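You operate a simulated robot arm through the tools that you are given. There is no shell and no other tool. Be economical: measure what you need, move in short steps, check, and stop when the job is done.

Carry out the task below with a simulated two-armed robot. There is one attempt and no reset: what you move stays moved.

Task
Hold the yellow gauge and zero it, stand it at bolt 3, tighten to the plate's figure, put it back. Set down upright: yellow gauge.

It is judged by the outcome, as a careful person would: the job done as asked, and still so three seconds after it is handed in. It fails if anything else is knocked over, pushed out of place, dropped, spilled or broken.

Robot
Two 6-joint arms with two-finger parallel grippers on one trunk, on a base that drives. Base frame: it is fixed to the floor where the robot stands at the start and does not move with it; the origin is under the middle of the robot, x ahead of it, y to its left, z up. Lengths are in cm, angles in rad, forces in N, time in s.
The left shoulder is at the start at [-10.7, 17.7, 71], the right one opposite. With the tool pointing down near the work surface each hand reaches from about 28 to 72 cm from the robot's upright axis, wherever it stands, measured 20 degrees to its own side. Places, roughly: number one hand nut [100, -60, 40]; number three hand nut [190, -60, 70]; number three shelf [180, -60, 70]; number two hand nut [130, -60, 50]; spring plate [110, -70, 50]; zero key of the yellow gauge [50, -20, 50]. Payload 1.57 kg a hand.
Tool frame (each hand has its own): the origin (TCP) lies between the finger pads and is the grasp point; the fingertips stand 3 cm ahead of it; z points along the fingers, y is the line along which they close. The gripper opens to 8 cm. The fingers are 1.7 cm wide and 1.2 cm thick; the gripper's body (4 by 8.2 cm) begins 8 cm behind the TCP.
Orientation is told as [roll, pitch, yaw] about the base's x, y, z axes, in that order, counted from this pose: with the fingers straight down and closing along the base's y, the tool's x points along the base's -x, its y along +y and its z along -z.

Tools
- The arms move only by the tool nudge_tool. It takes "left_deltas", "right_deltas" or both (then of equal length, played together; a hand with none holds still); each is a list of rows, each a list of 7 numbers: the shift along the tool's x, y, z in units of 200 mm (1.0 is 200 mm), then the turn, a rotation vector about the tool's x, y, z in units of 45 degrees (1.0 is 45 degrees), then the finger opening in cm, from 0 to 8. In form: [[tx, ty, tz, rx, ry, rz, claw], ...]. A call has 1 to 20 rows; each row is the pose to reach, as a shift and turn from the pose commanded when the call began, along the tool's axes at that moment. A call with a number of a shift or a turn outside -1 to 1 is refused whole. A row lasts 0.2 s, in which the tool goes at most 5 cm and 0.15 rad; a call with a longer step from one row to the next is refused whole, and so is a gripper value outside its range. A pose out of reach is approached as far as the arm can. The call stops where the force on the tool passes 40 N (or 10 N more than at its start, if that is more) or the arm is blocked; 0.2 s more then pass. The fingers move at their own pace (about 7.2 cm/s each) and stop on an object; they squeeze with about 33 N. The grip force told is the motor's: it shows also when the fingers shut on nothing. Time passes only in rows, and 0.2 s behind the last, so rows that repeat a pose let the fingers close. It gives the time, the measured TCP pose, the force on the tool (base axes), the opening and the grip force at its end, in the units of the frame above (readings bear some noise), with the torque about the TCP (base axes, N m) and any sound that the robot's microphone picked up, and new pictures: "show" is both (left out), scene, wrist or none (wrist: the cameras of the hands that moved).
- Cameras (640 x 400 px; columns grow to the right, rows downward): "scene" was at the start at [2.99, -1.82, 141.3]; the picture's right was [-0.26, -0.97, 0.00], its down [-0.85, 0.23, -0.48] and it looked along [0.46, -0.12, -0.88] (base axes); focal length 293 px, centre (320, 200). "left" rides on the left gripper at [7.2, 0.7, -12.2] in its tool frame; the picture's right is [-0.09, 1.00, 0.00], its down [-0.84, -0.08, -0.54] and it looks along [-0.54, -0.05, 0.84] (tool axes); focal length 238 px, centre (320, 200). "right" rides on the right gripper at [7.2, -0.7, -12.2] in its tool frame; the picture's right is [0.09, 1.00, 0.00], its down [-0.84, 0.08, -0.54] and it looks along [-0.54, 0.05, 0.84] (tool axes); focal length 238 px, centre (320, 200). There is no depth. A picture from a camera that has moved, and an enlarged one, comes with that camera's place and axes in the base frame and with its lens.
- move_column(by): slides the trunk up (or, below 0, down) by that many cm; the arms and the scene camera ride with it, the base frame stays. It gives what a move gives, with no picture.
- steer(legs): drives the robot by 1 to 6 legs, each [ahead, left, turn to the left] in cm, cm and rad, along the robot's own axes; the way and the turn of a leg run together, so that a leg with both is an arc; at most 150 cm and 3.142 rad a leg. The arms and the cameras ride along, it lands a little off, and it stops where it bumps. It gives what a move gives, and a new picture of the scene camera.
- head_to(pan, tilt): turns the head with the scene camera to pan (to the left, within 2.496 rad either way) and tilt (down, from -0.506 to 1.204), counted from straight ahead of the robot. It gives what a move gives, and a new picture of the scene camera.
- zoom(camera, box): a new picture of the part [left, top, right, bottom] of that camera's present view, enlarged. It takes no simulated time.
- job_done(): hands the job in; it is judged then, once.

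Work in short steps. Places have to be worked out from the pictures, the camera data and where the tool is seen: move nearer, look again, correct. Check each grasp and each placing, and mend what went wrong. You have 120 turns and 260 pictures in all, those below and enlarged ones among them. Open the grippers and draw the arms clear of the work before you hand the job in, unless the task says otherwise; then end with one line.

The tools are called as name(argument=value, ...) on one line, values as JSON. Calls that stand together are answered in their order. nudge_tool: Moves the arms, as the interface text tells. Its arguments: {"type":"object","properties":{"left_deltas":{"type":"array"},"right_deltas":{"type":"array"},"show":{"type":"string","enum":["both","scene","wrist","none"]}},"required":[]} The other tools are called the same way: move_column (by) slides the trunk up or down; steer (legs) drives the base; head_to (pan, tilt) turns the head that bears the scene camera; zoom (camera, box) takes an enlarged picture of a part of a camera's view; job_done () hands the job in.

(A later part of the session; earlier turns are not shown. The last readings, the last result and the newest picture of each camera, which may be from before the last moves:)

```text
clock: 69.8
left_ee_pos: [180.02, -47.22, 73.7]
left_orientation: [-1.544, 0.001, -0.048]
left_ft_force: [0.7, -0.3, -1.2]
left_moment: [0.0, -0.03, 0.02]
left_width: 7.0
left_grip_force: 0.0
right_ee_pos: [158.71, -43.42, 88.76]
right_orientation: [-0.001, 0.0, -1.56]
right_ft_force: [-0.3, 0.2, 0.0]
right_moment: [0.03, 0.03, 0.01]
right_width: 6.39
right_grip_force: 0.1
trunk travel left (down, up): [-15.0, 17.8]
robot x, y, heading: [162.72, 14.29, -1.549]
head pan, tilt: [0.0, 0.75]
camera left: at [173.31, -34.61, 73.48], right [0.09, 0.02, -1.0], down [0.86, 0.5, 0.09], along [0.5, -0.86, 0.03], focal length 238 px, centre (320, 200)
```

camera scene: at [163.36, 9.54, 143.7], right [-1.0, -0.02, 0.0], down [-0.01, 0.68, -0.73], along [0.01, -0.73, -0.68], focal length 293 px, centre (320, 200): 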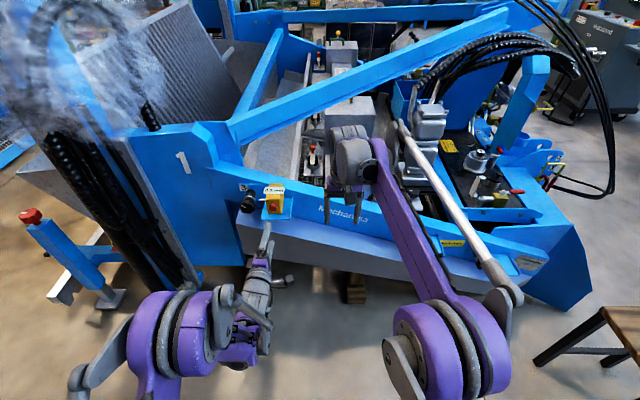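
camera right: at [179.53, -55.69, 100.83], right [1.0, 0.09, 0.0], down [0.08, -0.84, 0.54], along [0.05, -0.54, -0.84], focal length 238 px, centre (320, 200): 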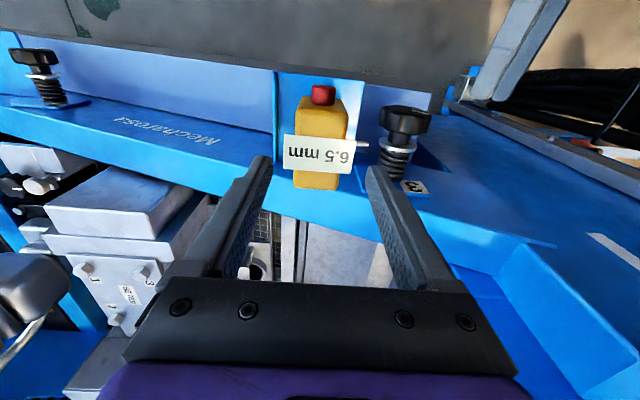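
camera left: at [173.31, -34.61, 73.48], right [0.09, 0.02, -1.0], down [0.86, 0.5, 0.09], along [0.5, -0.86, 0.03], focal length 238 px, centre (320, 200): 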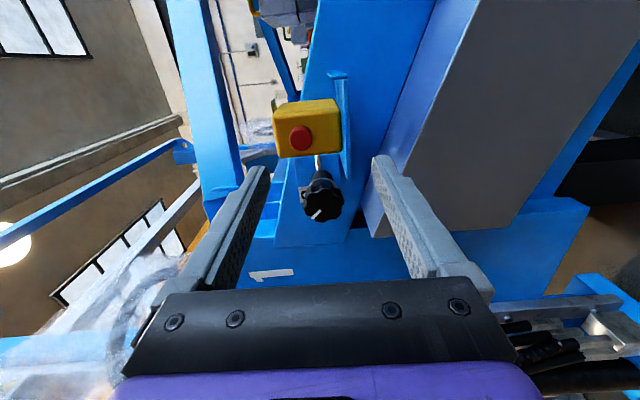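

Now I move to 9 cm in front of the knob, straightening the residual tilt.

nudge_tool(left_deltas=[[-0.12, -0.004, 0.05, 0.01, -0.02, 0, 7], [-0.24, -0.008, 0.1, 0.02, -0.04, 0, 7], [-0.36, -0.012, 0.16, 0.033, -0.06, 0, 7], [-0.476, -0.016, 0.218, 0.033, -0.06, 0, 7], [-0.476, -0.016, 0.218, 0.033, -0.06, 0, 7]], show="wrist")

zoom(camera="scene", box=[210, 160, 310, 250])

```text
clock: 71.0
left_ee_pos: [189.31, -52.05, 73.89]
left_orientation: [-1.568, 0.002, 0.003]
left_ft_force: [-0.1, 0.0, 0.2]
left_moment: [0.01, 0.03, 0.0]
left_width: 6.99
left_grip_force: 0.1
right_ee_pos: [158.49, -43.52, 88.71]
right_orientation: [0.001, 0.001, -1.561]
right_ft_force: [0.0, 0.0, 0.2]
right_moment: [0.01, 0.01, -0.02]
right_width: 6.39
right_grip_force: 0.0
trunk travel left (down, up): [-15.0, 17.8]
robot x, y, heading: [163.49, 15.05, -1.557]
head pan, tilt: [0.0, 0.75]
camera left: at [182.04, -39.83, 73.34], right [0.09, 0.0, -1.0], down [0.84, 0.54, 0.08], along [0.54, -0.84, 0.05], focal length 238 px, centre (320, 200)
```

left: 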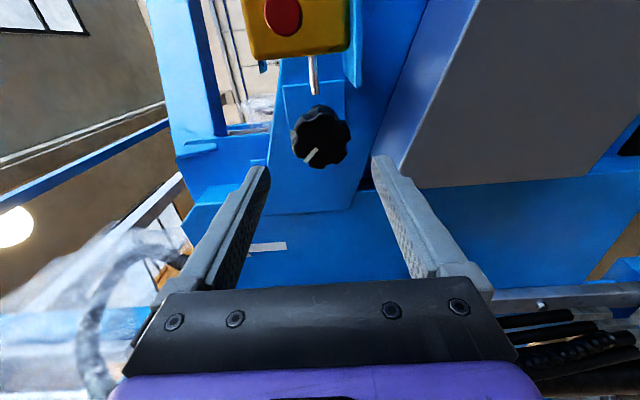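

```text
4.44 times, centred on (260, 205) of scene
camera zoom: at [163.38, 9.54, 143.7], right [-1.0, -0.02, 0.0], down [-0.01, 0.68, -0.73], along [0.01, -0.73, -0.68], focal length 1301 px, centre (587, 178)
```

zoom: 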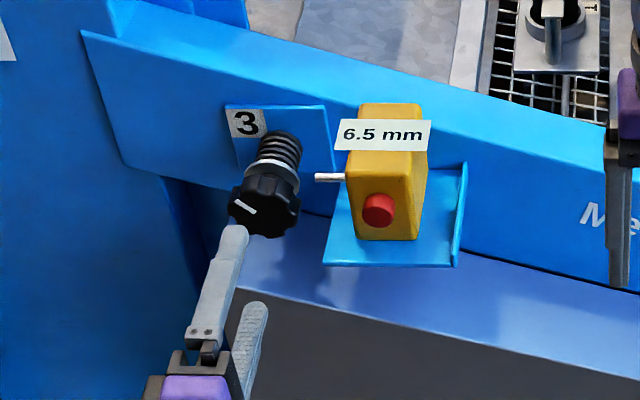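

Lined up: knob axis ≈ [189.4,·,73.9], front at y≈−62.6. I advance so the fingertips straddle the knob.

nudge_tool(left_deltas=[[-0.005, 0, 0.1, 0, 0, 0, 7], [-0.005, 0, 0.2, 0, 0, 0, 7], [-0.005, 0, 0.3, 0, 0, 0, 7], [-0.005, 0, 0.38, 0, 0, 0, 7], [-0.005, 0, 0.44, 0, 0, 0, 7], [-0.005, 0, 0.44, 0, 0, 0, 7]], show="wrist")

zoom(camera="scene", box=[210, 160, 310, 250])

```text
clock: 72.4
left_ee_pos: [189.62, -60.87, 73.91]
left_orientation: [-1.57, 0.002, 0.001]
left_ft_force: [0.0, -0.6, -0.1]
left_moment: [0.02, -0.03, -0.01]
left_width: 7.0
left_grip_force: 0.0
right_ee_pos: [158.55, -43.49, 88.72]
right_orientation: [-0.001, -0.001, -1.56]
right_ft_force: [-0.9, 0.1, -0.1]
right_moment: [-0.03, 0.02, -0.01]
right_width: 6.39
right_grip_force: 0.1
trunk travel left (down, up): [-15.0, 17.8]
robot x, y, heading: [163.38, 14.5, -1.558]
head pan, tilt: [0.0, 0.75]
camera left: at [182.23, -48.55, 73.32], right [0.09, 0.0, -1.0], down [0.84, 0.54, 0.08], along [0.54, -0.84, 0.05], focal length 238 px, centre (320, 200)
```

left: 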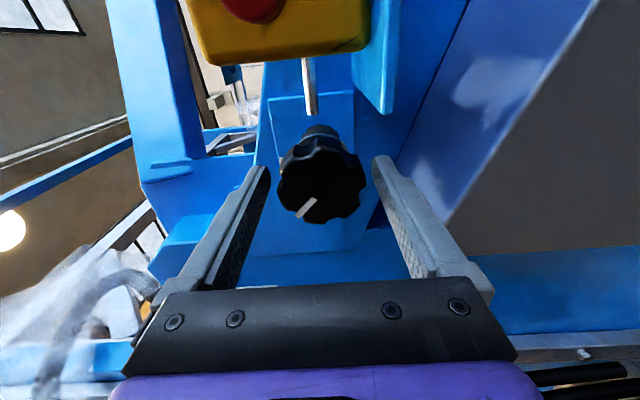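

```text
4.44 times, centred on (260, 205) of scene
camera zoom: at [163.4, 9.54, 143.7], right [-1.0, -0.02, 0.0], down [-0.01, 0.68, -0.73], along [0.01, -0.73, -0.68], focal length 1301 px, centre (587, 178)
```

zoom: 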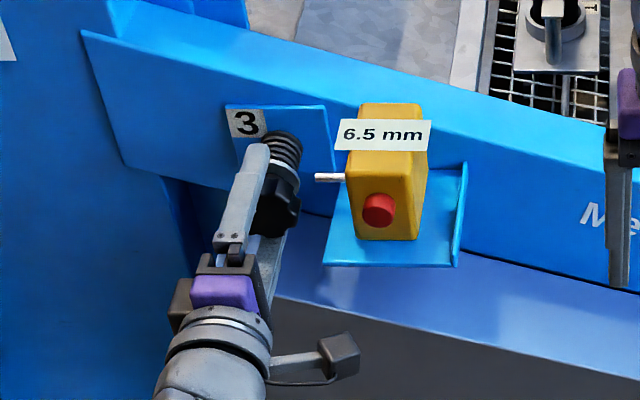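

The knob sits between the fingers. I close and turn 45° clockwise, then read the gauge.

nudge_tool(left_deltas=[[0, 0, 0, 0, 0, 0, 5], [0, 0, 0, 0, 0, 0, 3], [0, 0, 0, 0, 0, 0, 3], [0, 0, 0, 0, 0, 0.12, 3], [0, 0, 0, 0, 0, 0.26, 3], [0, 0, 0, 0, 0, 0.4, 3], [0, 0, 0, 0, 0, 0.55, 3], [0, 0, 0, 0, 0, 0.7, 3], [0, 0, 0, 0, 0, 0.85, 3], [0, 0, 0, 0, 0, 1.0, 3], [0, 0, 0, 0, 0, 1.0, 3]], show="wrist")

zoom(camera="scene", box=[210, 160, 310, 250])

```text
clock: 74.8
left_ee_pos: [189.5, -60.77, 73.84]
left_orientation: [-1.569, -0.786, 0.0]
left_ft_force: [4.1, -11.2, 1.7]
left_moment: [0.19, -0.02, 0.17]
left_width: 5.21
left_grip_force: 45.2
right_ee_pos: [158.68, -43.61, 88.76]
right_orientation: [0.001, 0.0, -1.559]
right_ft_force: [1.2, -0.9, 0.4]
right_moment: [-0.01, 0.01, -0.03]
right_width: 6.42
right_grip_force: 0.0
trunk travel left (down, up): [-15.0, 17.8]
robot x, y, heading: [163.31, 14.58, -1.552]
head pan, tilt: [0.0, 0.75]
camera left: at [184.79, -48.54, 68.4], right [0.77, 0.0, -0.64], down [0.54, 0.54, 0.65], along [0.35, -0.84, 0.42], focal length 238 px, centre (320, 200)
```

left: 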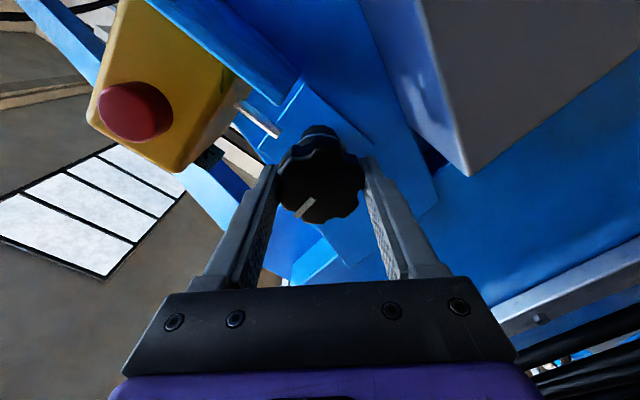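

```text
4.44 times, centred on (260, 205) of scene
camera zoom: at [163.44, 9.42, 143.7], right [-1.0, -0.02, 0.0], down [-0.01, 0.68, -0.73], along [0.01, -0.73, -0.68], focal length 1301 px, centre (587, 178)
```

zoom: 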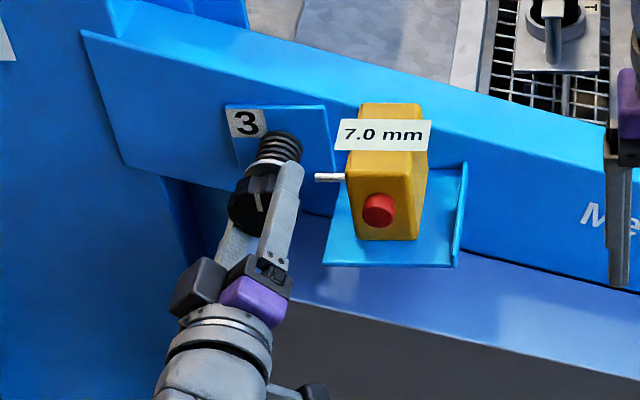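

45° gave +0.5 mm (7.0). Four more such strokes are needed; I release, turn back, regrip and turn again in one call.

nudge_tool(left_deltas=[[0, 0, 0, 0, 0, 0, 6.5], [0, 0, 0, 0, 0, 0, 7], [0, 0, 0.002, 0, 0, -0.15, 7], [0, 0, 0.002, 0, 0, -0.3, 7], [0, 0, 0.002, 0, 0, -0.46, 7], [0, 0, 0.002, 0, 0, -0.62, 7], [0, 0, 0.002, 0, 0, -0.78, 7], [0, 0, 0.002, 0, 0, -0.92, 7], [0, 0, 0.002, 0, 0, -1.0, 7], [0, 0, 0.002, 0, 0, -1.0, 4], [0, 0, 0.002, 0, 0, -1.0, 3], [0, 0, 0.002, 0, 0, -1.0, 3], [0, 0, 0.003, 0, 0, -0.86, 3], [0, 0, 0.003, 0, 0, -0.71, 3], [0, 0, 0.003, 0, 0, -0.56, 3], [0, 0, 0.004, 0, 0, -0.41, 3], [0, 0, 0.004, 0, 0, -0.26, 3], [0, 0, 0.004, 0, 0, -0.12, 3], [0, 0, 0.004, 0, 0, 0, 3], [0, 0, 0.004, 0, 0, 0, 3]], show="wrist")

zoom(camera="scene", box=[210, 160, 310, 250])

```text
clock: 79.0
left_ee_pos: [189.5, -60.9, 73.91]
left_orientation: [-1.568, -0.784, 0.0]
left_ft_force: [-4.6, 28.6, -23.9]
left_moment: [0.25, 0.0, -0.07]
left_width: 5.37
left_grip_force: 45.6
right_ee_pos: [158.6, -43.32, 88.75]
right_orientation: [0.0, 0.0, -1.561]
right_ft_force: [0.1, 0.2, 0.5]
right_moment: [-0.02, 0.0, 0.01]
right_width: 6.4
right_grip_force: 0.1
trunk travel left (down, up): [-15.0, 17.8]
robot x, y, heading: [163.62, 15.12, -1.555]
head pan, tilt: [0.0, 0.75]
camera left: at [184.74, -48.57, 68.38], right [0.77, 0.0, -0.64], down [0.54, 0.54, 0.65], along [0.35, -0.84, 0.42], focal length 238 px, centre (320, 200)
```

left: 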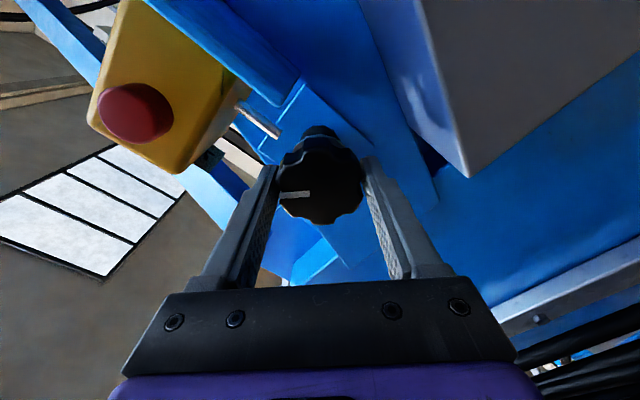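

```text
4.44 times, centred on (260, 205) of scene
camera zoom: at [163.44, 9.57, 143.69], right [-1.0, -0.02, 0.0], down [-0.01, 0.68, -0.73], along [0.01, -0.73, -0.68], focal length 1301 px, centre (587, 178)
```

zoom: 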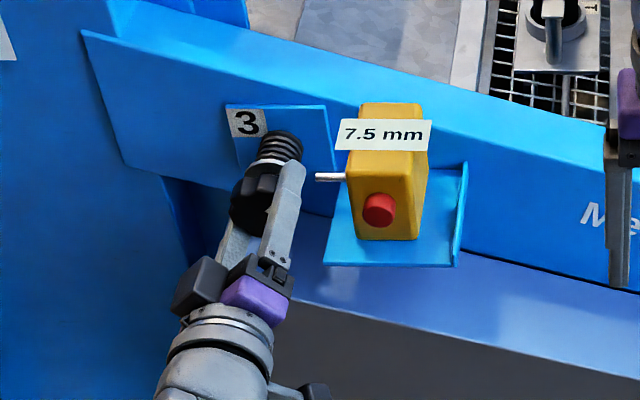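

7.5 mm. The axial force rose, so I drop the inward creep and repeat.

nudge_tool(left_deltas=[[0, 0, 0, 0, 0, 0, 6.5], [0, 0, 0, 0, 0, 0, 7], [0, 0, -0.003, 0, 0, -0.15, 7], [0, 0, -0.003, 0, 0, -0.3, 7], [0, 0, -0.003, 0, 0, -0.46, 7], [0, 0, -0.003, 0, 0, -0.62, 7], [0, 0, -0.003, 0, 0, -0.78, 7], [0, 0, -0.003, 0, 0, -0.92, 7], [0, 0, -0.003, 0, 0, -1.0, 7], [0, 0, -0.003, 0, 0, -1.0, 4], [0, 0, -0.003, 0, 0, -1.0, 3], [0, 0, -0.003, 0, 0, -1.0, 3], [0, 0, -0.003, 0, 0, -0.86, 3], [0, 0, -0.002, 0, 0, -0.71, 3], [0, 0, -0.002, 0, 0, -0.56, 3], [0, 0, -0.001, 0, 0, -0.41, 3], [0, 0, -0.001, 0, 0, -0.26, 3], [0, 0, 0, 0, 0, -0.12, 3], [0, 0, 0, 0, 0, 0, 3], [0, 0, 0, 0, 0, 0, 3]], show="none")

zoom(camera="scene", box=[210, 160, 310, 250])

```text
clock: 83.2
left_ee_pos: [189.52, -60.83, 74.04]
left_orientation: [-1.569, -0.785, 0.001]
left_ft_force: [-1.8, 30.8, -24.5]
left_moment: [0.04, 0.01, -0.19]
left_width: 5.2
left_grip_force: 45.2
right_ee_pos: [158.64, -43.41, 88.76]
right_orientation: [0.001, -0.001, -1.559]
right_ft_force: [-1.0, 0.6, 0.2]
right_moment: [0.02, 0.02, -0.02]
right_width: 6.39
right_grip_force: 0.1
trunk travel left (down, up): [-15.0, 17.8]
robot x, y, heading: [163.15, 14.62, -1.553]
head pan, tilt: [0.0, 0.75]
```

```text
4.44 times, centred on (260, 205) of scene
camera zoom: at [163.47, 9.59, 143.69], right [-1.0, -0.02, 0.0], down [-0.01, 0.68, -0.73], along [0.01, -0.73, -0.68], focal length 1301 px, centre (587, 178)
```

zoom: 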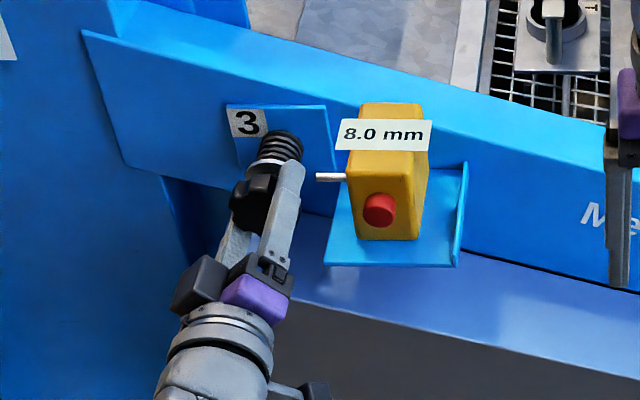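

8.0 mm. I recentre slightly (down 1.5 mm, back 1 mm) to relieve the force, and do another stroke.

nudge_tool(left_deltas=[[0, 0, 0, 0, 0, 0, 6.5], [0, 0, 0, 0, 0, 0, 7], [0.005, 0.005, -0.008, 0, 0, -0.15, 7], [0.005, 0.005, -0.008, 0, 0, -0.3, 7], [0.005, 0.005, -0.008, 0, 0, -0.46, 7], [0.005, 0.005, -0.008, 0, 0, -0.62, 7], [0.005, 0.005, -0.008, 0, 0, -0.78, 7], [0.005, 0.005, -0.008, 0, 0, -0.92, 7], [0.005, 0.005, -0.008, 0, 0, -1.0, 7], [0.005, 0.005, -0.008, 0, 0, -1.0, 4], [0.005, 0.005, -0.008, 0, 0, -1.0, 3], [0.005, 0.005, -0.008, 0, 0, -1.0, 3], [0.005, 0.005, -0.008, 0, 0, -0.86, 3], [0.005, 0.005, -0.007, 0, 0, -0.71, 3], [0.005, 0.005, -0.007, 0, 0, -0.56, 3], [0.005, 0.005, -0.006, 0, 0, -0.41, 3], [0.005, 0.005, -0.006, 0, 0, -0.26, 3], [0.005, 0.005, -0.005, 0, 0, -0.12, 3], [0.005, 0.005, -0.005, 0, 0, 0, 3], [0.005, 0.005, -0.005, 0, 0, 0, 3]], show="none")

zoom(camera="scene", box=[210, 160, 310, 250])

```text
clock: 87.4
left_ee_pos: [189.48, -60.68, 73.81]
left_orientation: [-1.572, -0.785, 0.001]
left_ft_force: [-2.1, 13.1, -0.5]
left_moment: [-0.52, -0.01, -0.03]
left_width: 5.39
left_grip_force: 44.8
right_ee_pos: [158.66, -43.42, 88.76]
right_orientation: [-0.001, -0.002, -1.559]
right_ft_force: [0.5, 0.3, 0.0]
right_moment: [0.0, 0.0, 0.01]
right_width: 6.4
right_grip_force: 0.1
trunk travel left (down, up): [-15.0, 17.8]
robot x, y, heading: [163.62, 14.77, -1.554]
head pan, tilt: [0.0, 0.75]
```

```text
4.44 times, centred on (260, 205) of scene
camera zoom: at [163.39, 9.67, 143.7], right [-1.0, -0.02, 0.0], down [-0.01, 0.68, -0.73], along [0.01, -0.73, -0.68], focal length 1301 px, centre (587, 178)
```

zoom: 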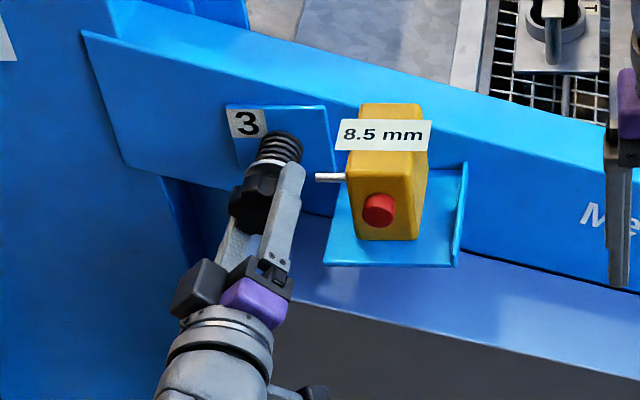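

8.5 mm with small forces. One last 45° stroke.

nudge_tool(left_deltas=[[0, 0, 0, 0, 0, 0, 6.5], [0, 0, 0, 0, 0, 0, 7], [0, 0, -0.003, 0, 0, -0.15, 7], [0, 0, -0.003, 0, 0, -0.3, 7], [0, 0, -0.003, 0, 0, -0.46, 7], [0, 0, -0.003, 0, 0, -0.62, 7], [0, 0, -0.003, 0, 0, -0.78, 7], [0, 0, -0.003, 0, 0, -0.92, 7], [0, 0, -0.003, 0, 0, -1.0, 7], [0, 0, -0.003, 0, 0, -1.0, 4], [0, 0, -0.003, 0, 0, -1.0, 3], [0, 0, -0.003, 0, 0, -1.0, 3], [0, 0, -0.003, 0, 0, -0.86, 3], [0, 0, -0.002, 0, 0, -0.71, 3], [0, 0, -0.002, 0, 0, -0.56, 3], [0, 0, -0.001, 0, 0, -0.41, 3], [0, 0, -0.001, 0, 0, -0.26, 3], [0, 0, 0, 0, 0, -0.12, 3], [0, 0, 0, 0, 0, 0, 3], [0, 0, 0, 0, 0, 0, 3]], show="none")

zoom(camera="scene", box=[210, 160, 310, 250])

```text
clock: 91.6
left_ee_pos: [189.47, -60.74, 73.9]
left_orientation: [-1.57, -0.786, 0.001]
left_ft_force: [-0.2, 6.7, 3.9]
left_moment: [-0.78, 0.0, -0.05]
left_width: 5.2
left_grip_force: 45.5
right_ee_pos: [158.65, -43.34, 88.81]
right_orientation: [-0.001, -0.001, -1.557]
right_ft_force: [0.3, 0.5, 0.4]
right_moment: [-0.02, -0.01, 0.02]
right_width: 6.39
right_grip_force: 0.1
trunk travel left (down, up): [-15.0, 17.8]
robot x, y, heading: [163.44, 14.95, -1.556]
head pan, tilt: [0.0, 0.75]
```

```text
4.44 times, centred on (260, 205) of scene
camera zoom: at [163.39, 9.67, 143.7], right [-1.0, -0.02, 0.0], down [-0.01, 0.68, -0.73], along [0.01, -0.73, -0.68], focal length 1301 px, centre (587, 178)
```

zoom: 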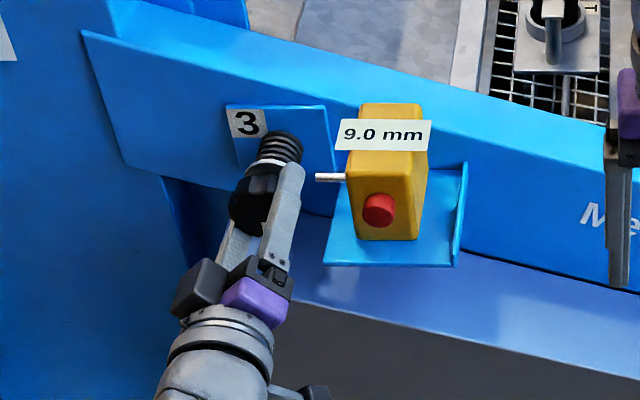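

9.0 mm. I open and withdraw the left hand straight back 14 cm, then check the reading.

nudge_tool(left_deltas=[[0, 0, 0, 0, 0, 0, 6], [0, 0, 0, 0, 0, 0, 7], [0, 0, 0, 0, 0, 0, 7], [0, 0, -0.1, 0, 0, 0, 7], [0, 0, -0.25, 0, 0, 0, 7], [0, 0, -0.4, 0, 0, 0, 7], [0, 0, -0.55, 0, 0, 0, 7], [0, 0, -0.7, 0, 0, 0, 7], [0, 0, -0.7, 0, 0, 0, 7]], show="none")

zoom(camera="scene", box=[210, 160, 310, 250])

```text
clock: 93.6
left_ee_pos: [189.34, -46.67, 73.75]
left_orientation: [-1.568, -0.782, 0.001]
left_ft_force: [-0.2, -0.3, 0.4]
left_moment: [0.0, -0.02, 0.0]
left_width: 6.99
left_grip_force: 0.1
right_ee_pos: [158.5, -43.51, 88.69]
right_orientation: [0.001, -0.001, -1.557]
right_ft_force: [1.0, -0.1, -0.4]
right_moment: [0.03, -0.03, 0.0]
right_width: 6.41
right_grip_force: 0.0
trunk travel left (down, up): [-15.0, 17.8]
robot x, y, heading: [163.1, 14.92, -1.556]
head pan, tilt: [0.0, 0.75]
```

```text
4.44 times, centred on (260, 205) of scene
camera zoom: at [163.4, 9.51, 143.69], right [-1.0, -0.02, 0.0], down [-0.01, 0.68, -0.73], along [0.01, -0.73, -0.68], focal length 1301 px, centre (587, 178)
```

zoom: 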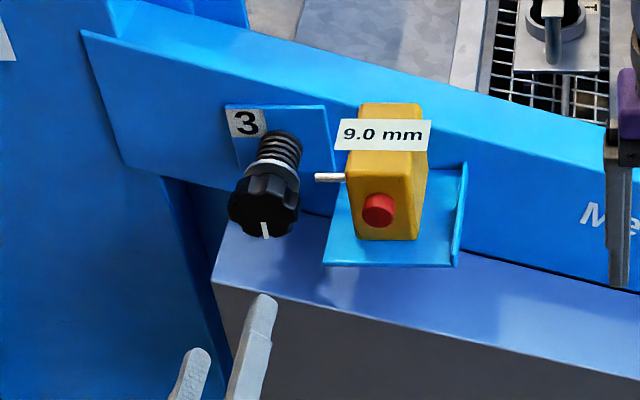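

Holds at 9.0 mm. I fold the left hand back to point down and out of the way, in two calls.

nudge_tool(left_deltas=[[-0.05, 0, -0.06, -0.1, 0.1, 0, 7], [-0.1, 0, -0.12, -0.2, 0.2, 0, 7], [-0.15, 0, -0.19, -0.3, 0.3, 0, 7], [-0.2, 0, -0.25, -0.4, 0.4, 0, 7], [-0.25, 0, -0.31, -0.5, 0.5, 0, 7], [-0.3, 0, -0.38, -0.6, 0.6, 0, 7], [-0.4, 0, -0.5, -0.707, 0.707, 0, 7], [-0.4, 0, -0.5, -0.707, 0.707, 0, 7]], show="none")

nudge_tool(left_deltas=[[0, 0.04, -0.08, -0.1, 0.1, 0, 4], [0, 0.08, -0.16, -0.2, 0.2, 0, 2], [-0.01, 0.12, -0.24, -0.3, 0.3, 0, 2], [-0.01, 0.16, -0.32, -0.4, 0.4, 0, 2], [-0.02, 0.2, -0.4, -0.5, 0.5, 0, 2], [-0.02, 0.25, -0.5, -0.6, 0.6, 0, 2], [-0.023, 0.33, -0.61, -0.707, 0.707, 0, 2], [-0.023, 0.33, -0.61, -0.707, 0.707, 0, 2]], show="scene")

```text
clock: 95.4
left_ee_pos: [195.15, -36.84, 79.24]
left_orientation: [-0.612, -0.522, -0.614]
left_ft_force: [0.0, -1.1, 0.3]
left_moment: [0.01, 0.01, -0.01]
left_width: 7.0
left_grip_force: 0.0
right_ee_pos: [158.66, -43.53, 88.77]
right_orientation: [0.0, 0.0, -1.559]
right_ft_force: [1.4, 1.0, 0.3]
right_moment: [0.05, 0.0, 0.01]
right_width: 6.41
right_grip_force: 0.1
trunk travel left (down, up): [-15.0, 17.8]
robot x, y, heading: [162.93, 14.67, -1.552]
head pan, tilt: [0.0, 0.75]
```

```text
clock: 97.2
left_ee_pos: [199.99, -24.96, 84.99]
left_orientation: [0.001, 0.001, -0.782]
left_ft_force: [0.6, -0.5, 0.4]
left_moment: [0.03, 0.0, 0.01]
left_width: 2.01
left_grip_force: 0.1
right_ee_pos: [158.69, -43.49, 88.74]
right_orientation: [0.0, -0.002, -1.559]
right_ft_force: [-0.2, -0.4, -0.6]
right_moment: [0.0, -0.03, 0.02]
right_width: 6.41
right_grip_force: 0.0
trunk travel left (down, up): [-15.0, 17.8]
robot x, y, heading: [163.44, 14.98, -1.553]
head pan, tilt: [0.0, 0.75]
camera scene: at [163.39, 9.53, 143.7], right [-1.0, -0.02, 0.0], down [-0.01, 0.68, -0.73], along [0.01, -0.73, -0.68], focal length 293 px, centre (320, 200)
```

scene: 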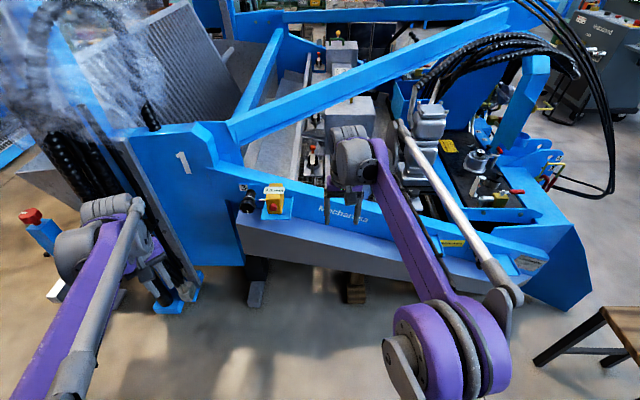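

Clear. I strafe left 17 cm then ahead 19.5 cm so the right hand can reach the gauge.

steer(legs=[[0, 17, 0], [19, 0, 0]])

zoom(camera="right", box=[0, 0, 640, 400])

```text
clock: 100.5
left_ee_pos: [217.55, -43.8, 84.93]
left_orientation: [0.0, 0.002, -0.786]
left_ft_force: [0.2, -0.8, -0.2]
left_moment: [-0.02, 0.02, -0.01]
left_width: 2.0
left_grip_force: 0.0
right_ee_pos: [176.07, -62.15, 88.69]
right_orientation: [0.0, 0.0, -1.56]
right_ft_force: [0.1, -0.1, -0.8]
right_moment: [0.02, -0.01, 0.01]
right_width: 6.39
right_grip_force: 0.1
trunk travel left (down, up): [-15.0, 17.8]
robot x, y, heading: [180.41, -4.09, -1.55]
head pan, tilt: [0.0, 0.75]
camera scene: at [180.87, -9.26, 143.69], right [-1.0, -0.02, 0.0], down [-0.01, 0.68, -0.73], along [0.01, -0.73, -0.68], focal length 293 px, centre (320, 200)
```

scene: 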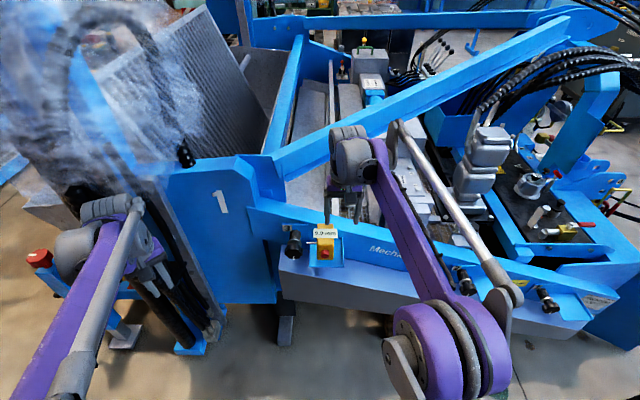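

```text
1.00 times, centred on (320, 200) of right (not enlarged: the box is as wide or as high as the picture)
camera zoom: at [175.3, -55.0, 100.8], right [0.99, 0.1, 0.0], down [0.09, -0.84, 0.54], along [0.06, -0.54, -0.84], focal length 238 px, centre (320, 200)
```

zoom: 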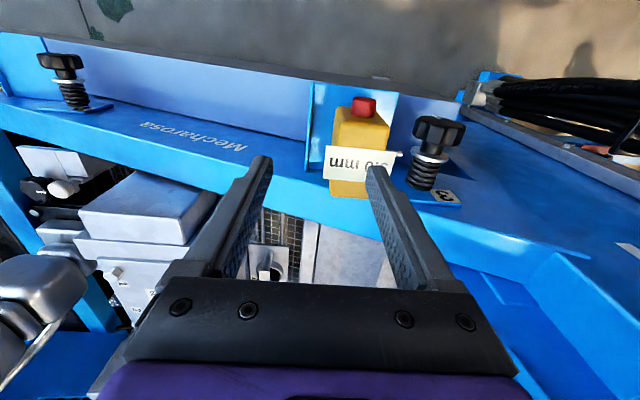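

nudge_tool(right_deltas=[[-0.08, 0.07, 0, 0, 0, 0.01, 6.4], [-0.16, 0.14, 0, 0, 0, 0.014, 6.4], [-0.228, 0.209, 0, 0, 0, 0.014, 6.4], [-0.228, 0.209, 0.1, 0, 0, 0.014, 6.4], [-0.228, 0.209, 0.2, 0, 0, 0.014, 6.4], [-0.228, 0.209, 0.2, 0, 0, 0.014, 6.4]], show="wrist")

zoom(camera="scene", box=[280, 190, 380, 280])

```text
clock: 101.9
left_ee_pos: [217.39, -43.78, 85.06]
left_orientation: [0.001, 0.003, -0.786]
left_ft_force: [-0.3, -0.9, 0.0]
left_moment: [-0.04, 0.03, -0.02]
left_width: 2.0
left_grip_force: 0.1
right_ee_pos: [180.12, -66.81, 84.84]
right_orientation: [0.0, 0.0, -1.571]
right_ft_force: [1.3, 0.5, 0.4]
right_moment: [0.03, 0.03, 0.01]
right_width: 6.41
right_grip_force: 0.0
right hand out of reach, approached as far as the arm can: row 3, 4
trunk travel left (down, up): [-15.0, 17.8]
robot x, y, heading: [180.63, -3.54, -1.559]
head pan, tilt: [0.0, 0.75]
camera right: at [179.54, -59.54, 96.84], right [1.0, 0.09, 0.0], down [0.08, -0.84, 0.54], along [0.05, -0.54, -0.84], focal length 238 px, centre (320, 200)
```

right: 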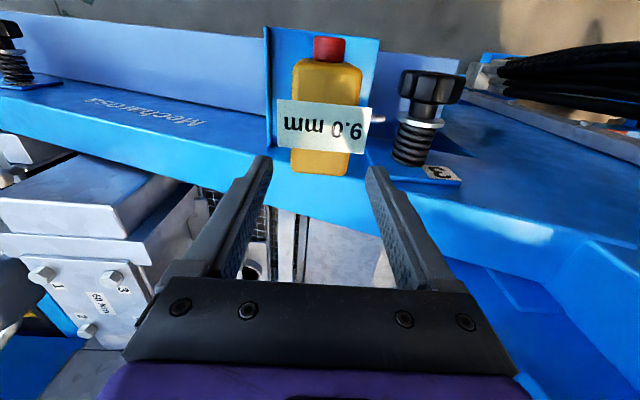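

```text
4.44 times, centred on (330, 235) of scene
camera zoom: at [180.87, -9.16, 143.7], right [-1.0, -0.02, 0.0], down [-0.01, 0.68, -0.73], along [0.01, -0.73, -0.68], focal length 1301 px, centre (276, 44)
```

zoom: 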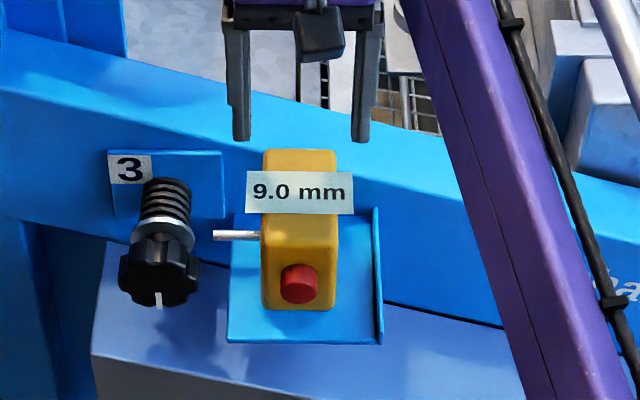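

Aligned over the gauge. I descend to the earlier grip height.

nudge_tool(right_deltas=[[0, 0.003, 0.1, 0, 0, 0, 6.4], [0, 0.003, 0.2, 0, 0, 0, 6.4], [0, 0.003, 0.3, 0, 0, 0, 6.4], [0, 0.003, 0.4, 0, 0, 0, 6.4], [0, 0.003, 0.46, 0, 0, 0, 6.4], [0, 0.003, 0.49, 0, 0, 0, 6.4], [0, 0.003, 0.49, 0, 0, 0, 6.4]], show="wrist")

zoom(camera="scene", box=[280, 190, 380, 280])

```text
clock: 103.5
left_ee_pos: [217.51, -43.66, 84.95]
left_orientation: [0.0, 0.001, -0.786]
left_ft_force: [0.1, 0.0, -0.5]
left_moment: [0.0, 0.04, 0.01]
left_width: 2.0
left_grip_force: 0.1
right_ee_pos: [180.14, -66.6, 74.99]
right_orientation: [0.0, 0.0, -1.574]
right_ft_force: [0.2, 0.0, 0.4]
right_moment: [0.01, 0.0, 0.02]
right_width: 6.41
right_grip_force: 0.1
trunk travel left (down, up): [-15.0, 17.8]
robot x, y, heading: [180.7, -4.2, -1.555]
head pan, tilt: [0.0, 0.75]
camera right: at [179.62, -59.44, 87.01], right [1.0, 0.09, 0.0], down [0.08, -0.84, 0.54], along [0.05, -0.54, -0.84], focal length 238 px, centre (320, 200)
```

right: 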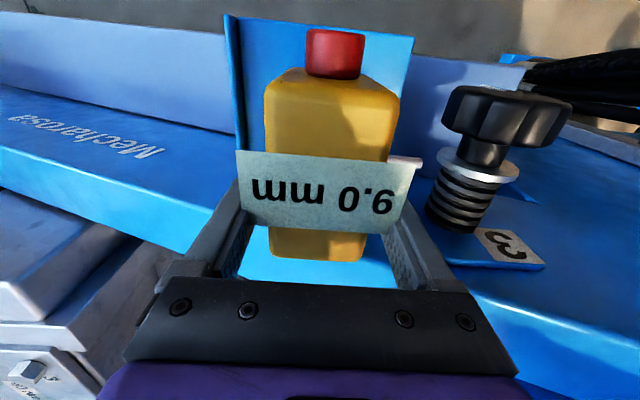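

```text
4.44 times, centred on (330, 235) of scene
camera zoom: at [180.87, -9.17, 143.7], right [-1.0, -0.02, 0.0], down [-0.01, 0.68, -0.73], along [0.01, -0.73, -0.68], focal length 1301 px, centre (276, 44)
```

zoom: 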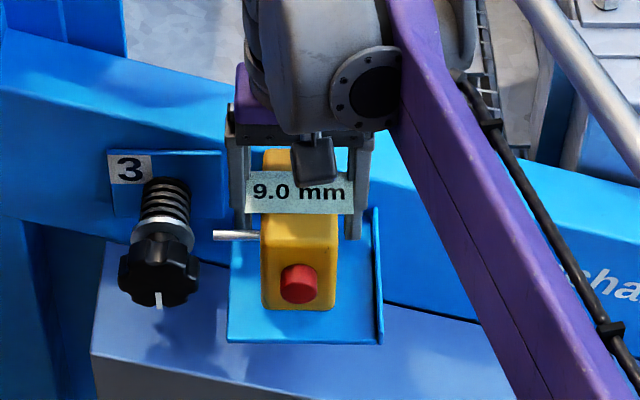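

Same pose as before. I close, wait, and lift slowly.

nudge_tool(right_deltas=[[0, 0, 0, 0, 0, 0, 5], [0, 0, 0, 0, 0, 0, 3], [0, 0, 0, 0, 0, 0, 2], [0, 0, 0, 0, 0, 0, 2], [0, 0, 0, 0, 0, 0, 2], [0, 0, -0.005, 0, 0, 0, 2], [0, 0, -0.012, 0, 0, 0, 2], [0, 0, -0.025, 0, 0, 0, 2], [0, 0, -0.045, 0, 0, 0, 2], [0, 0, -0.07, 0, 0, 0, 2], [0, 0, -0.1, 0, 0, 0, 2], [0, 0, -0.15, 0, 0, 0, 2], [0, 0, -0.2, 0, 0, 0, 2], [0, 0, -0.25, 0, 0, 0, 2], [0, 0, -0.3, 0, 0, 0, 2], [0, 0, -0.36, 0, 0, 0, 2], [0, 0, -0.41, 0, 0, 0, 2], [0, 0, -0.44, 0, 0, 0, 2], [0, 0, -0.45, 0, 0, 0, 2]], show="wrist")

zoom(camera="scene", box=[270, 160, 390, 280])

```text
clock: 107.5
left_ee_pos: [217.41, -43.78, 84.98]
left_orientation: [0.0, 0.002, -0.784]
left_ft_force: [0.2, 1.0, -0.3]
left_moment: [-0.02, -0.01, -0.01]
left_width: 2.01
left_grip_force: 0.1
right_ee_pos: [180.32, -66.68, 83.97]
right_orientation: [0.0, 0.0, -1.571]
right_ft_force: [0.5, 0.1, -3.1]
right_moment: [-0.06, 0.0, -0.01]
right_width: 4.98
right_grip_force: 33.3
trunk travel left (down, up): [-15.0, 17.8]
robot x, y, heading: [181.08, -3.81, -1.552]
head pan, tilt: [0.0, 0.75]
camera right: at [179.65, -59.53, 96.03], right [1.0, 0.09, 0.0], down [0.08, -0.84, 0.54], along [0.05, -0.54, -0.84], focal length 238 px, centre (320, 200)
```

right: 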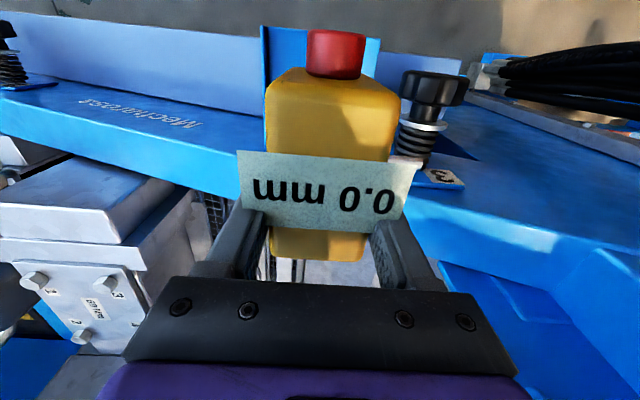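

```text
3.33 times, centred on (330, 220) of scene
camera zoom: at [180.87, -9.2, 143.69], right [-1.0, -0.02, 0.0], down [-0.01, 0.68, -0.73], along [0.01, -0.73, -0.68], focal length 976 px, centre (287, 133)
```

zoom: 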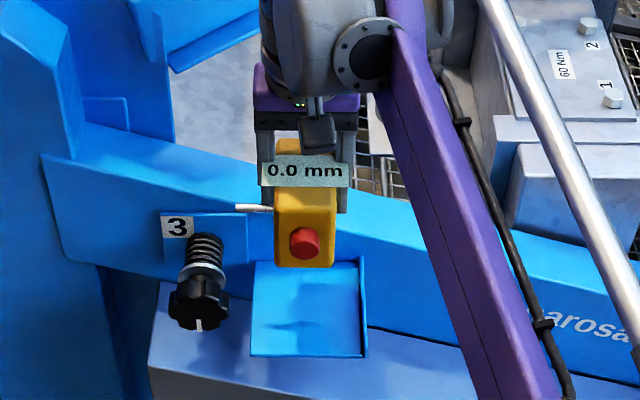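

The gauge is held (0.0 mm free) and the shelf is empty. I back off, turn to the original heading, and return.

steer(legs=[[-48, 0, 0], [0, 0, 1.553], [-90, 0, 0], [-91, 0, 0]])

head_to(pan=-0.5, tilt=0.8)

```text
clock: 122.9
left_ee_pos: [37.31, 76.07, 85.0]
left_orientation: [0.0, 0.001, 0.792]
left_ft_force: [0.2, 0.7, 0.0]
left_moment: [0.0, -0.03, 0.03]
left_width: 1.98
left_grip_force: 0.0
right_ee_pos: [60.56, 38.99, 83.95]
right_orientation: [-0.002, -0.001, 0.006]
right_ft_force: [0.3, 0.1, -2.3]
right_moment: [-0.02, -0.08, -0.01]
right_width: 4.98
right_grip_force: 33.3
trunk travel left (down, up): [-15.0, 17.8]
robot x, y, heading: [-2.14, 39.22, 0.023]
head pan, tilt: [0.0, 0.75]
camera scene: at [2.86, 39.12, 143.69], right [0.02, -1.0, 0.0], down [-0.68, -0.02, -0.73], along [0.73, 0.02, -0.68], focal length 293 px, centre (320, 200)
```

scene: 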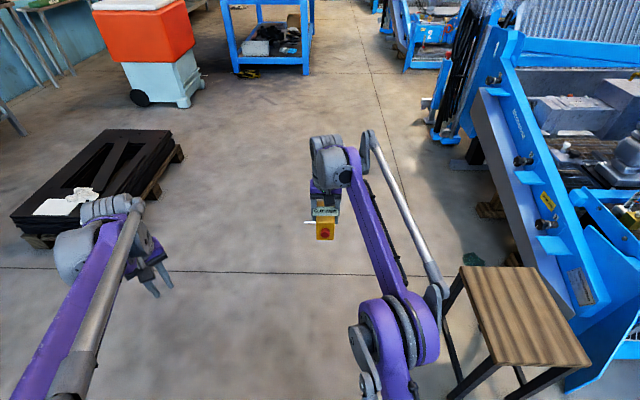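

```text
clock: 123.8
left_ee_pos: [37.28, 76.07, 84.96]
left_orientation: [0.001, 0.001, 0.793]
left_ft_force: [0.2, 0.0, 0.4]
left_moment: [-0.02, -0.01, -0.03]
left_width: 1.99
left_grip_force: 0.1
right_ee_pos: [60.62, 39.11, 83.94]
right_orientation: [-0.002, 0.0, 0.006]
right_ft_force: [0.0, -1.1, -3.3]
right_moment: [-0.02, -0.07, 0.02]
right_width: 4.95
right_grip_force: 32.6
trunk travel left (down, up): [-15.0, 17.8]
robot x, y, heading: [-2.03, 39.19, 0.024]
head pan, tilt: [-0.499, 0.799]
camera scene: at [1.78, 35.24, 143.3], right [-0.46, -0.89, 0.0], down [-0.64, 0.33, -0.7], along [0.62, -0.32, -0.72], focal length 293 px, centre (320, 200)
```

scene: 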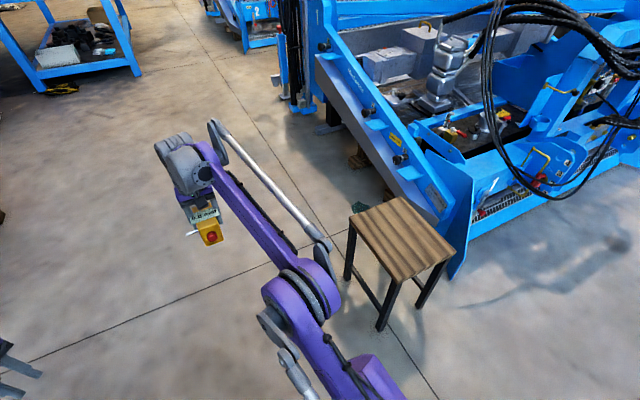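

I strafe right over to the original stance.

steer(legs=[[2, -39.5, -0.023]])

```text
clock: 127.9
left_ee_pos: [40.78, 35.22, 84.98]
left_orientation: [0.0, 0.004, 0.765]
left_ft_force: [0.0, 0.3, 0.3]
left_moment: [0.01, 0.02, -0.01]
left_width: 2.01
left_grip_force: 0.0
right_ee_pos: [62.97, -2.3, 83.82]
right_orientation: [0.0, 0.0, -0.021]
right_ft_force: [0.7, -0.4, -2.5]
right_moment: [-0.02, -0.07, 0.0]
right_width: 4.97
right_grip_force: 33.1
trunk travel left (down, up): [-15.0, 17.8]
robot x, y, heading: [-0.02, -0.81, -0.008]
head pan, tilt: [-0.499, 0.799]
camera scene: at [4.09, -4.57, 143.29], right [-0.48, -0.88, 0.0], down [-0.63, 0.35, -0.7], along [0.61, -0.34, -0.72], focal length 293 px, centre (320, 200)
```

scene: 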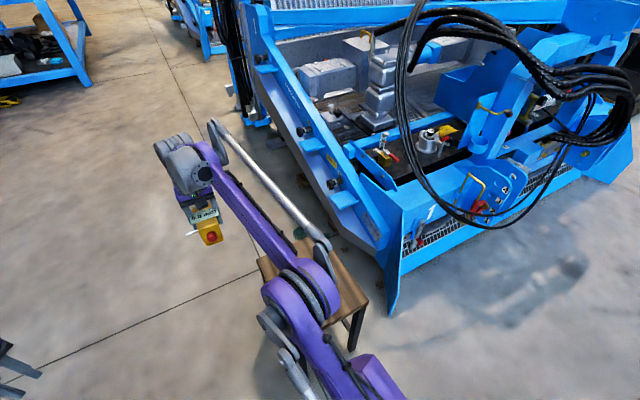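

I bring the gauge over the stool, turning it back, in two gentle calls.

nudge_tool(right_deltas=[[0.01, -0.02, 0, 0, 0, 0.01, 2], [0.03, -0.06, 0, 0, 0, 0.04, 2], [0.05, -0.11, 0, 0, 0, 0.07, 2], [0.07, -0.17, 0, 0, 0, 0.11, 2], [0.1, -0.23, 0, 0, 0, 0.15, 2], [0.12, -0.29, 0, 0, 0, 0.19, 2], [0.15, -0.35, 0, 0, 0, 0.23, 2], [0.17, -0.41, 0, 0, 0, 0.27, 2], [0.2, -0.47, 0, 0, 0, 0.31, 2], [0.22, -0.53, 0, 0, 0, 0.35, 2], [0.25, -0.59, 0, 0, 0, 0.39, 2], [0.27, -0.65, 0, 0, 0, 0.43, 2], [0.3, -0.71, 0, 0, 0, 0.47, 2], [0.33, -0.77, 0, 0, 0, 0.51, 2], [0.35, -0.82, 0, 0, 0, 0.55, 2], [0.37, -0.86, 0, 0, 0, 0.58, 2], [0.38, -0.88, 0, 0, 0, 0.6, 2], [0.38, -0.89, 0, 0, 0, 0.6, 2]], show="wrist")

```text
clock: 131.7
left_ee_pos: [40.75, 35.29, 85.07]
left_orientation: [0.0, 0.002, 0.766]
left_ft_force: [0.1, 0.6, 0.2]
left_moment: [0.0, -0.01, 0.01]
left_width: 2.01
left_grip_force: 0.0
right_ee_pos: [54.93, -19.93, 83.91]
right_orientation: [0.001, 0.001, -0.491]
right_ft_force: [0.0, 0.0, -3.3]
right_moment: [0.01, -0.06, -0.03]
right_width: 5.0
right_grip_force: 32.8
trunk travel left (down, up): [-15.0, 17.8]
robot x, y, heading: [0.44, -0.71, -0.002]
head pan, tilt: [-0.499, 0.799]
camera right: at [48.35, -17.11, 96.01], right [0.39, 0.92, 0.0], down [0.77, -0.33, 0.54], along [0.5, -0.21, -0.84], focal length 238 px, centre (320, 200)
```

right: 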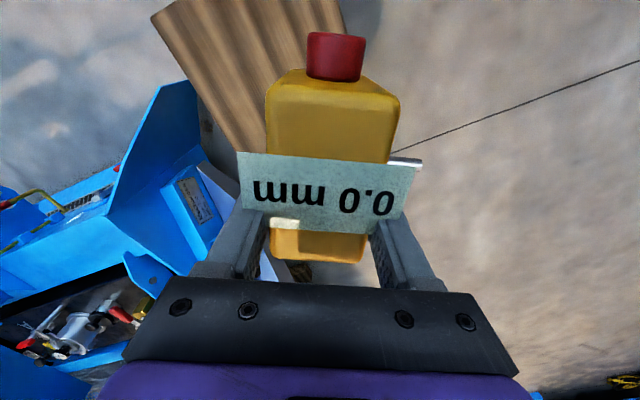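

nudge_tool(right_deltas=[[0, -0.02, 0, 0, 0, 0.02, 2], [-0.01, -0.06, 0, 0, 0, 0.07, 2], [-0.02, -0.12, 0, 0, 0, 0.15, 2], [-0.03, -0.18, 0.02, 0, 0, 0.24, 2], [-0.04, -0.24, 0.06, 0, 0, 0.33, 2], [-0.05, -0.3, 0.12, 0, 0, 0.42, 2], [-0.06, -0.36, 0.19, 0, 0, 0.51, 2], [-0.067, -0.39, 0.26, 0, 0, 0.57, 2], [-0.067, -0.4, 0.33, 0, 0, 0.597, 2], [-0.067, -0.4, 0.4, 0, 0, 0.597, 2], [-0.067, -0.4, 0.47, 0, 0, 0.597, 2], [-0.067, -0.4, 0.54, 0, 0, 0.597, 2], [-0.067, -0.4, 0.61, 0, 0, 0.597, 2], [-0.067, -0.4, 0.68, 0, 0, 0.597, 2], [-0.067, -0.4, 0.76, 0, 0, 0.597, 2], [-0.067, -0.4, 0.84, 0, 0, 0.597, 2], [-0.067, -0.4, 0.92, 0, 0, 0.597, 2], [-0.067, -0.4, 0.97, 0, 0, 0.597, 2], [-0.067, -0.4, 1.0, 0, 0, 0.597, 2]], show="both")

```text
clock: 135.7
left_ee_pos: [40.64, 35.34, 85.15]
left_orientation: [0.0, 0.001, 0.767]
left_ft_force: [0.0, -0.7, 0.9]
left_moment: [0.01, 0.01, 0.01]
left_width: 2.03
left_grip_force: 0.0
right_ee_pos: [52.28, -27.59, 63.99]
right_orientation: [0.0, -0.001, -0.961]
right_ft_force: [-0.3, 0.2, -2.7]
right_moment: [-0.04, -0.03, 0.0]
right_width: 4.98
right_grip_force: 33.2
trunk travel left (down, up): [-15.0, 17.8]
robot x, y, heading: [0.63, -0.55, -0.003]
head pan, tilt: [-0.499, 0.799]
camera scene: at [4.09, -4.57, 143.29], right [-0.48, -0.88, 0.0], down [-0.63, 0.35, -0.7], along [0.61, -0.34, -0.72], focal length 293 px, centre (320, 200)
camera right: at [47.77, -22.11, 76.01], right [0.76, 0.65, 0.0], down [0.54, -0.64, 0.54], along [0.35, -0.41, -0.84], focal length 238 px, centre (320, 200)
```

scene: 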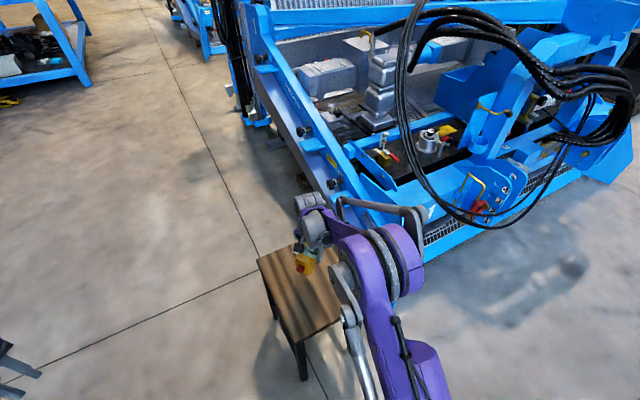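
right: 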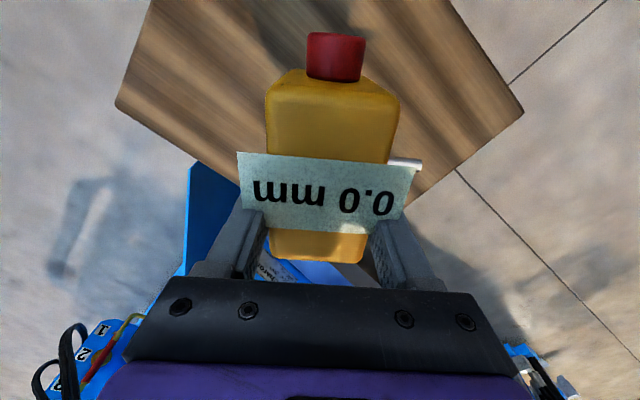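

Over its old place. I lower 9 cm, slowing at the end.

nudge_tool(right_deltas=[[0, 0, 0.03, 0, 0, 0, 2], [0, 0, 0.08, 0, 0, 0, 2], [0, 0, 0.14, 0, 0, 0, 2], [0, 0, 0.2, 0, 0, 0, 2], [0, 0, 0.26, 0, 0, 0, 2], [0, 0, 0.32, 0, 0, 0, 2], [0, 0, 0.37, 0, 0, 0, 2], [0, 0, 0.41, 0, 0, 0, 2], [0, 0, 0.44, 0, 0, 0, 2], [0, 0, 0.455, 0, 0, 0, 2], [0, 0, 0.465, 0, 0, 0, 2], [0, 0, 0.465, 0, 0, 0, 2]], show="none")

nudge_tool(right_deltas=[[0, 0, 0.01, 0, 0, 0, 2], [0, 0, 0.02, 0, 0, 0, 2], [0, 0, 0.02, 0, 0, 0, 2]], show="none")

```text
clock: 138.3
left_ee_pos: [40.7, 35.24, 85.05]
left_orientation: [0.001, 0.003, 0.768]
left_ft_force: [-0.2, 0.9, 0.5]
left_moment: [0.02, 0.01, -0.02]
left_width: 1.97
left_grip_force: 0.0
right_ee_pos: [52.56, -27.58, 54.64]
right_orientation: [-0.002, 0.002, -0.962]
right_ft_force: [0.1, -0.4, -3.6]
right_moment: [-0.09, -0.04, -0.03]
right_width: 4.97
right_grip_force: 33.3
trunk travel left (down, up): [-15.0, 17.8]
robot x, y, heading: [-0.09, -0.69, -0.004]
head pan, tilt: [-0.499, 0.799]
```

```text
clock: 139.1
left_ee_pos: [40.7, 35.23, 84.98]
left_orientation: [0.0, 0.001, 0.766]
left_ft_force: [0.2, 0.6, 0.5]
left_moment: [0.03, 0.04, 0.04]
left_width: 2.0
left_grip_force: 0.1
right_ee_pos: [52.44, -27.59, 54.09]
right_orientation: [-0.001, 0.001, -0.961]
right_ft_force: [0.3, -0.7, -2.2]
right_moment: [-0.05, -0.03, -0.01]
right_width: 4.98
right_grip_force: 32.5
trunk travel left (down, up): [-15.0, 17.8]
robot x, y, heading: [0.29, -0.72, -0.003]
head pan, tilt: [-0.499, 0.799]
```

Not yet in contact; two further millimetres.

nudge_tool(right_deltas=[[0, 0, 0.005, 0, 0, 0, 2], [0, 0, 0.01, 0, 0, 0, 2], [0, 0, 0.01, 0, 0, 0, 2]], show="wrist")

```text
clock: 139.9
left_ee_pos: [40.78, 35.21, 85.02]
left_orientation: [0.001, 0.001, 0.766]
left_ft_force: [-0.5, -0.8, 0.0]
left_moment: [0.05, -0.01, -0.02]
left_width: 1.99
left_grip_force: 0.0
right_ee_pos: [52.5, -27.66, 54.06]
right_orientation: [0.001, 0.0, -0.961]
right_ft_force: [-0.4, 0.4, -4.3]
right_moment: [-0.02, -0.04, 0.06]
right_width: 4.99
right_grip_force: 32.6
trunk travel left (down, up): [-15.0, 17.8]
robot x, y, heading: [0.11, -0.86, -0.003]
head pan, tilt: [-0.499, 0.799]
camera right: at [47.76, -22.08, 66.07], right [0.76, 0.65, 0.0], down [0.54, -0.64, 0.54], along [0.35, -0.41, -0.84], focal length 238 px, centre (320, 200)
```

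right: 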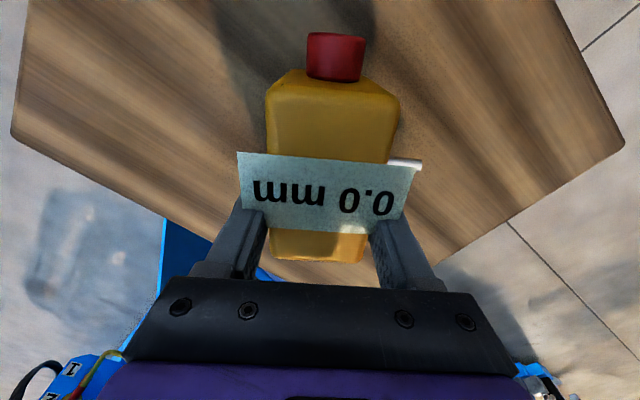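

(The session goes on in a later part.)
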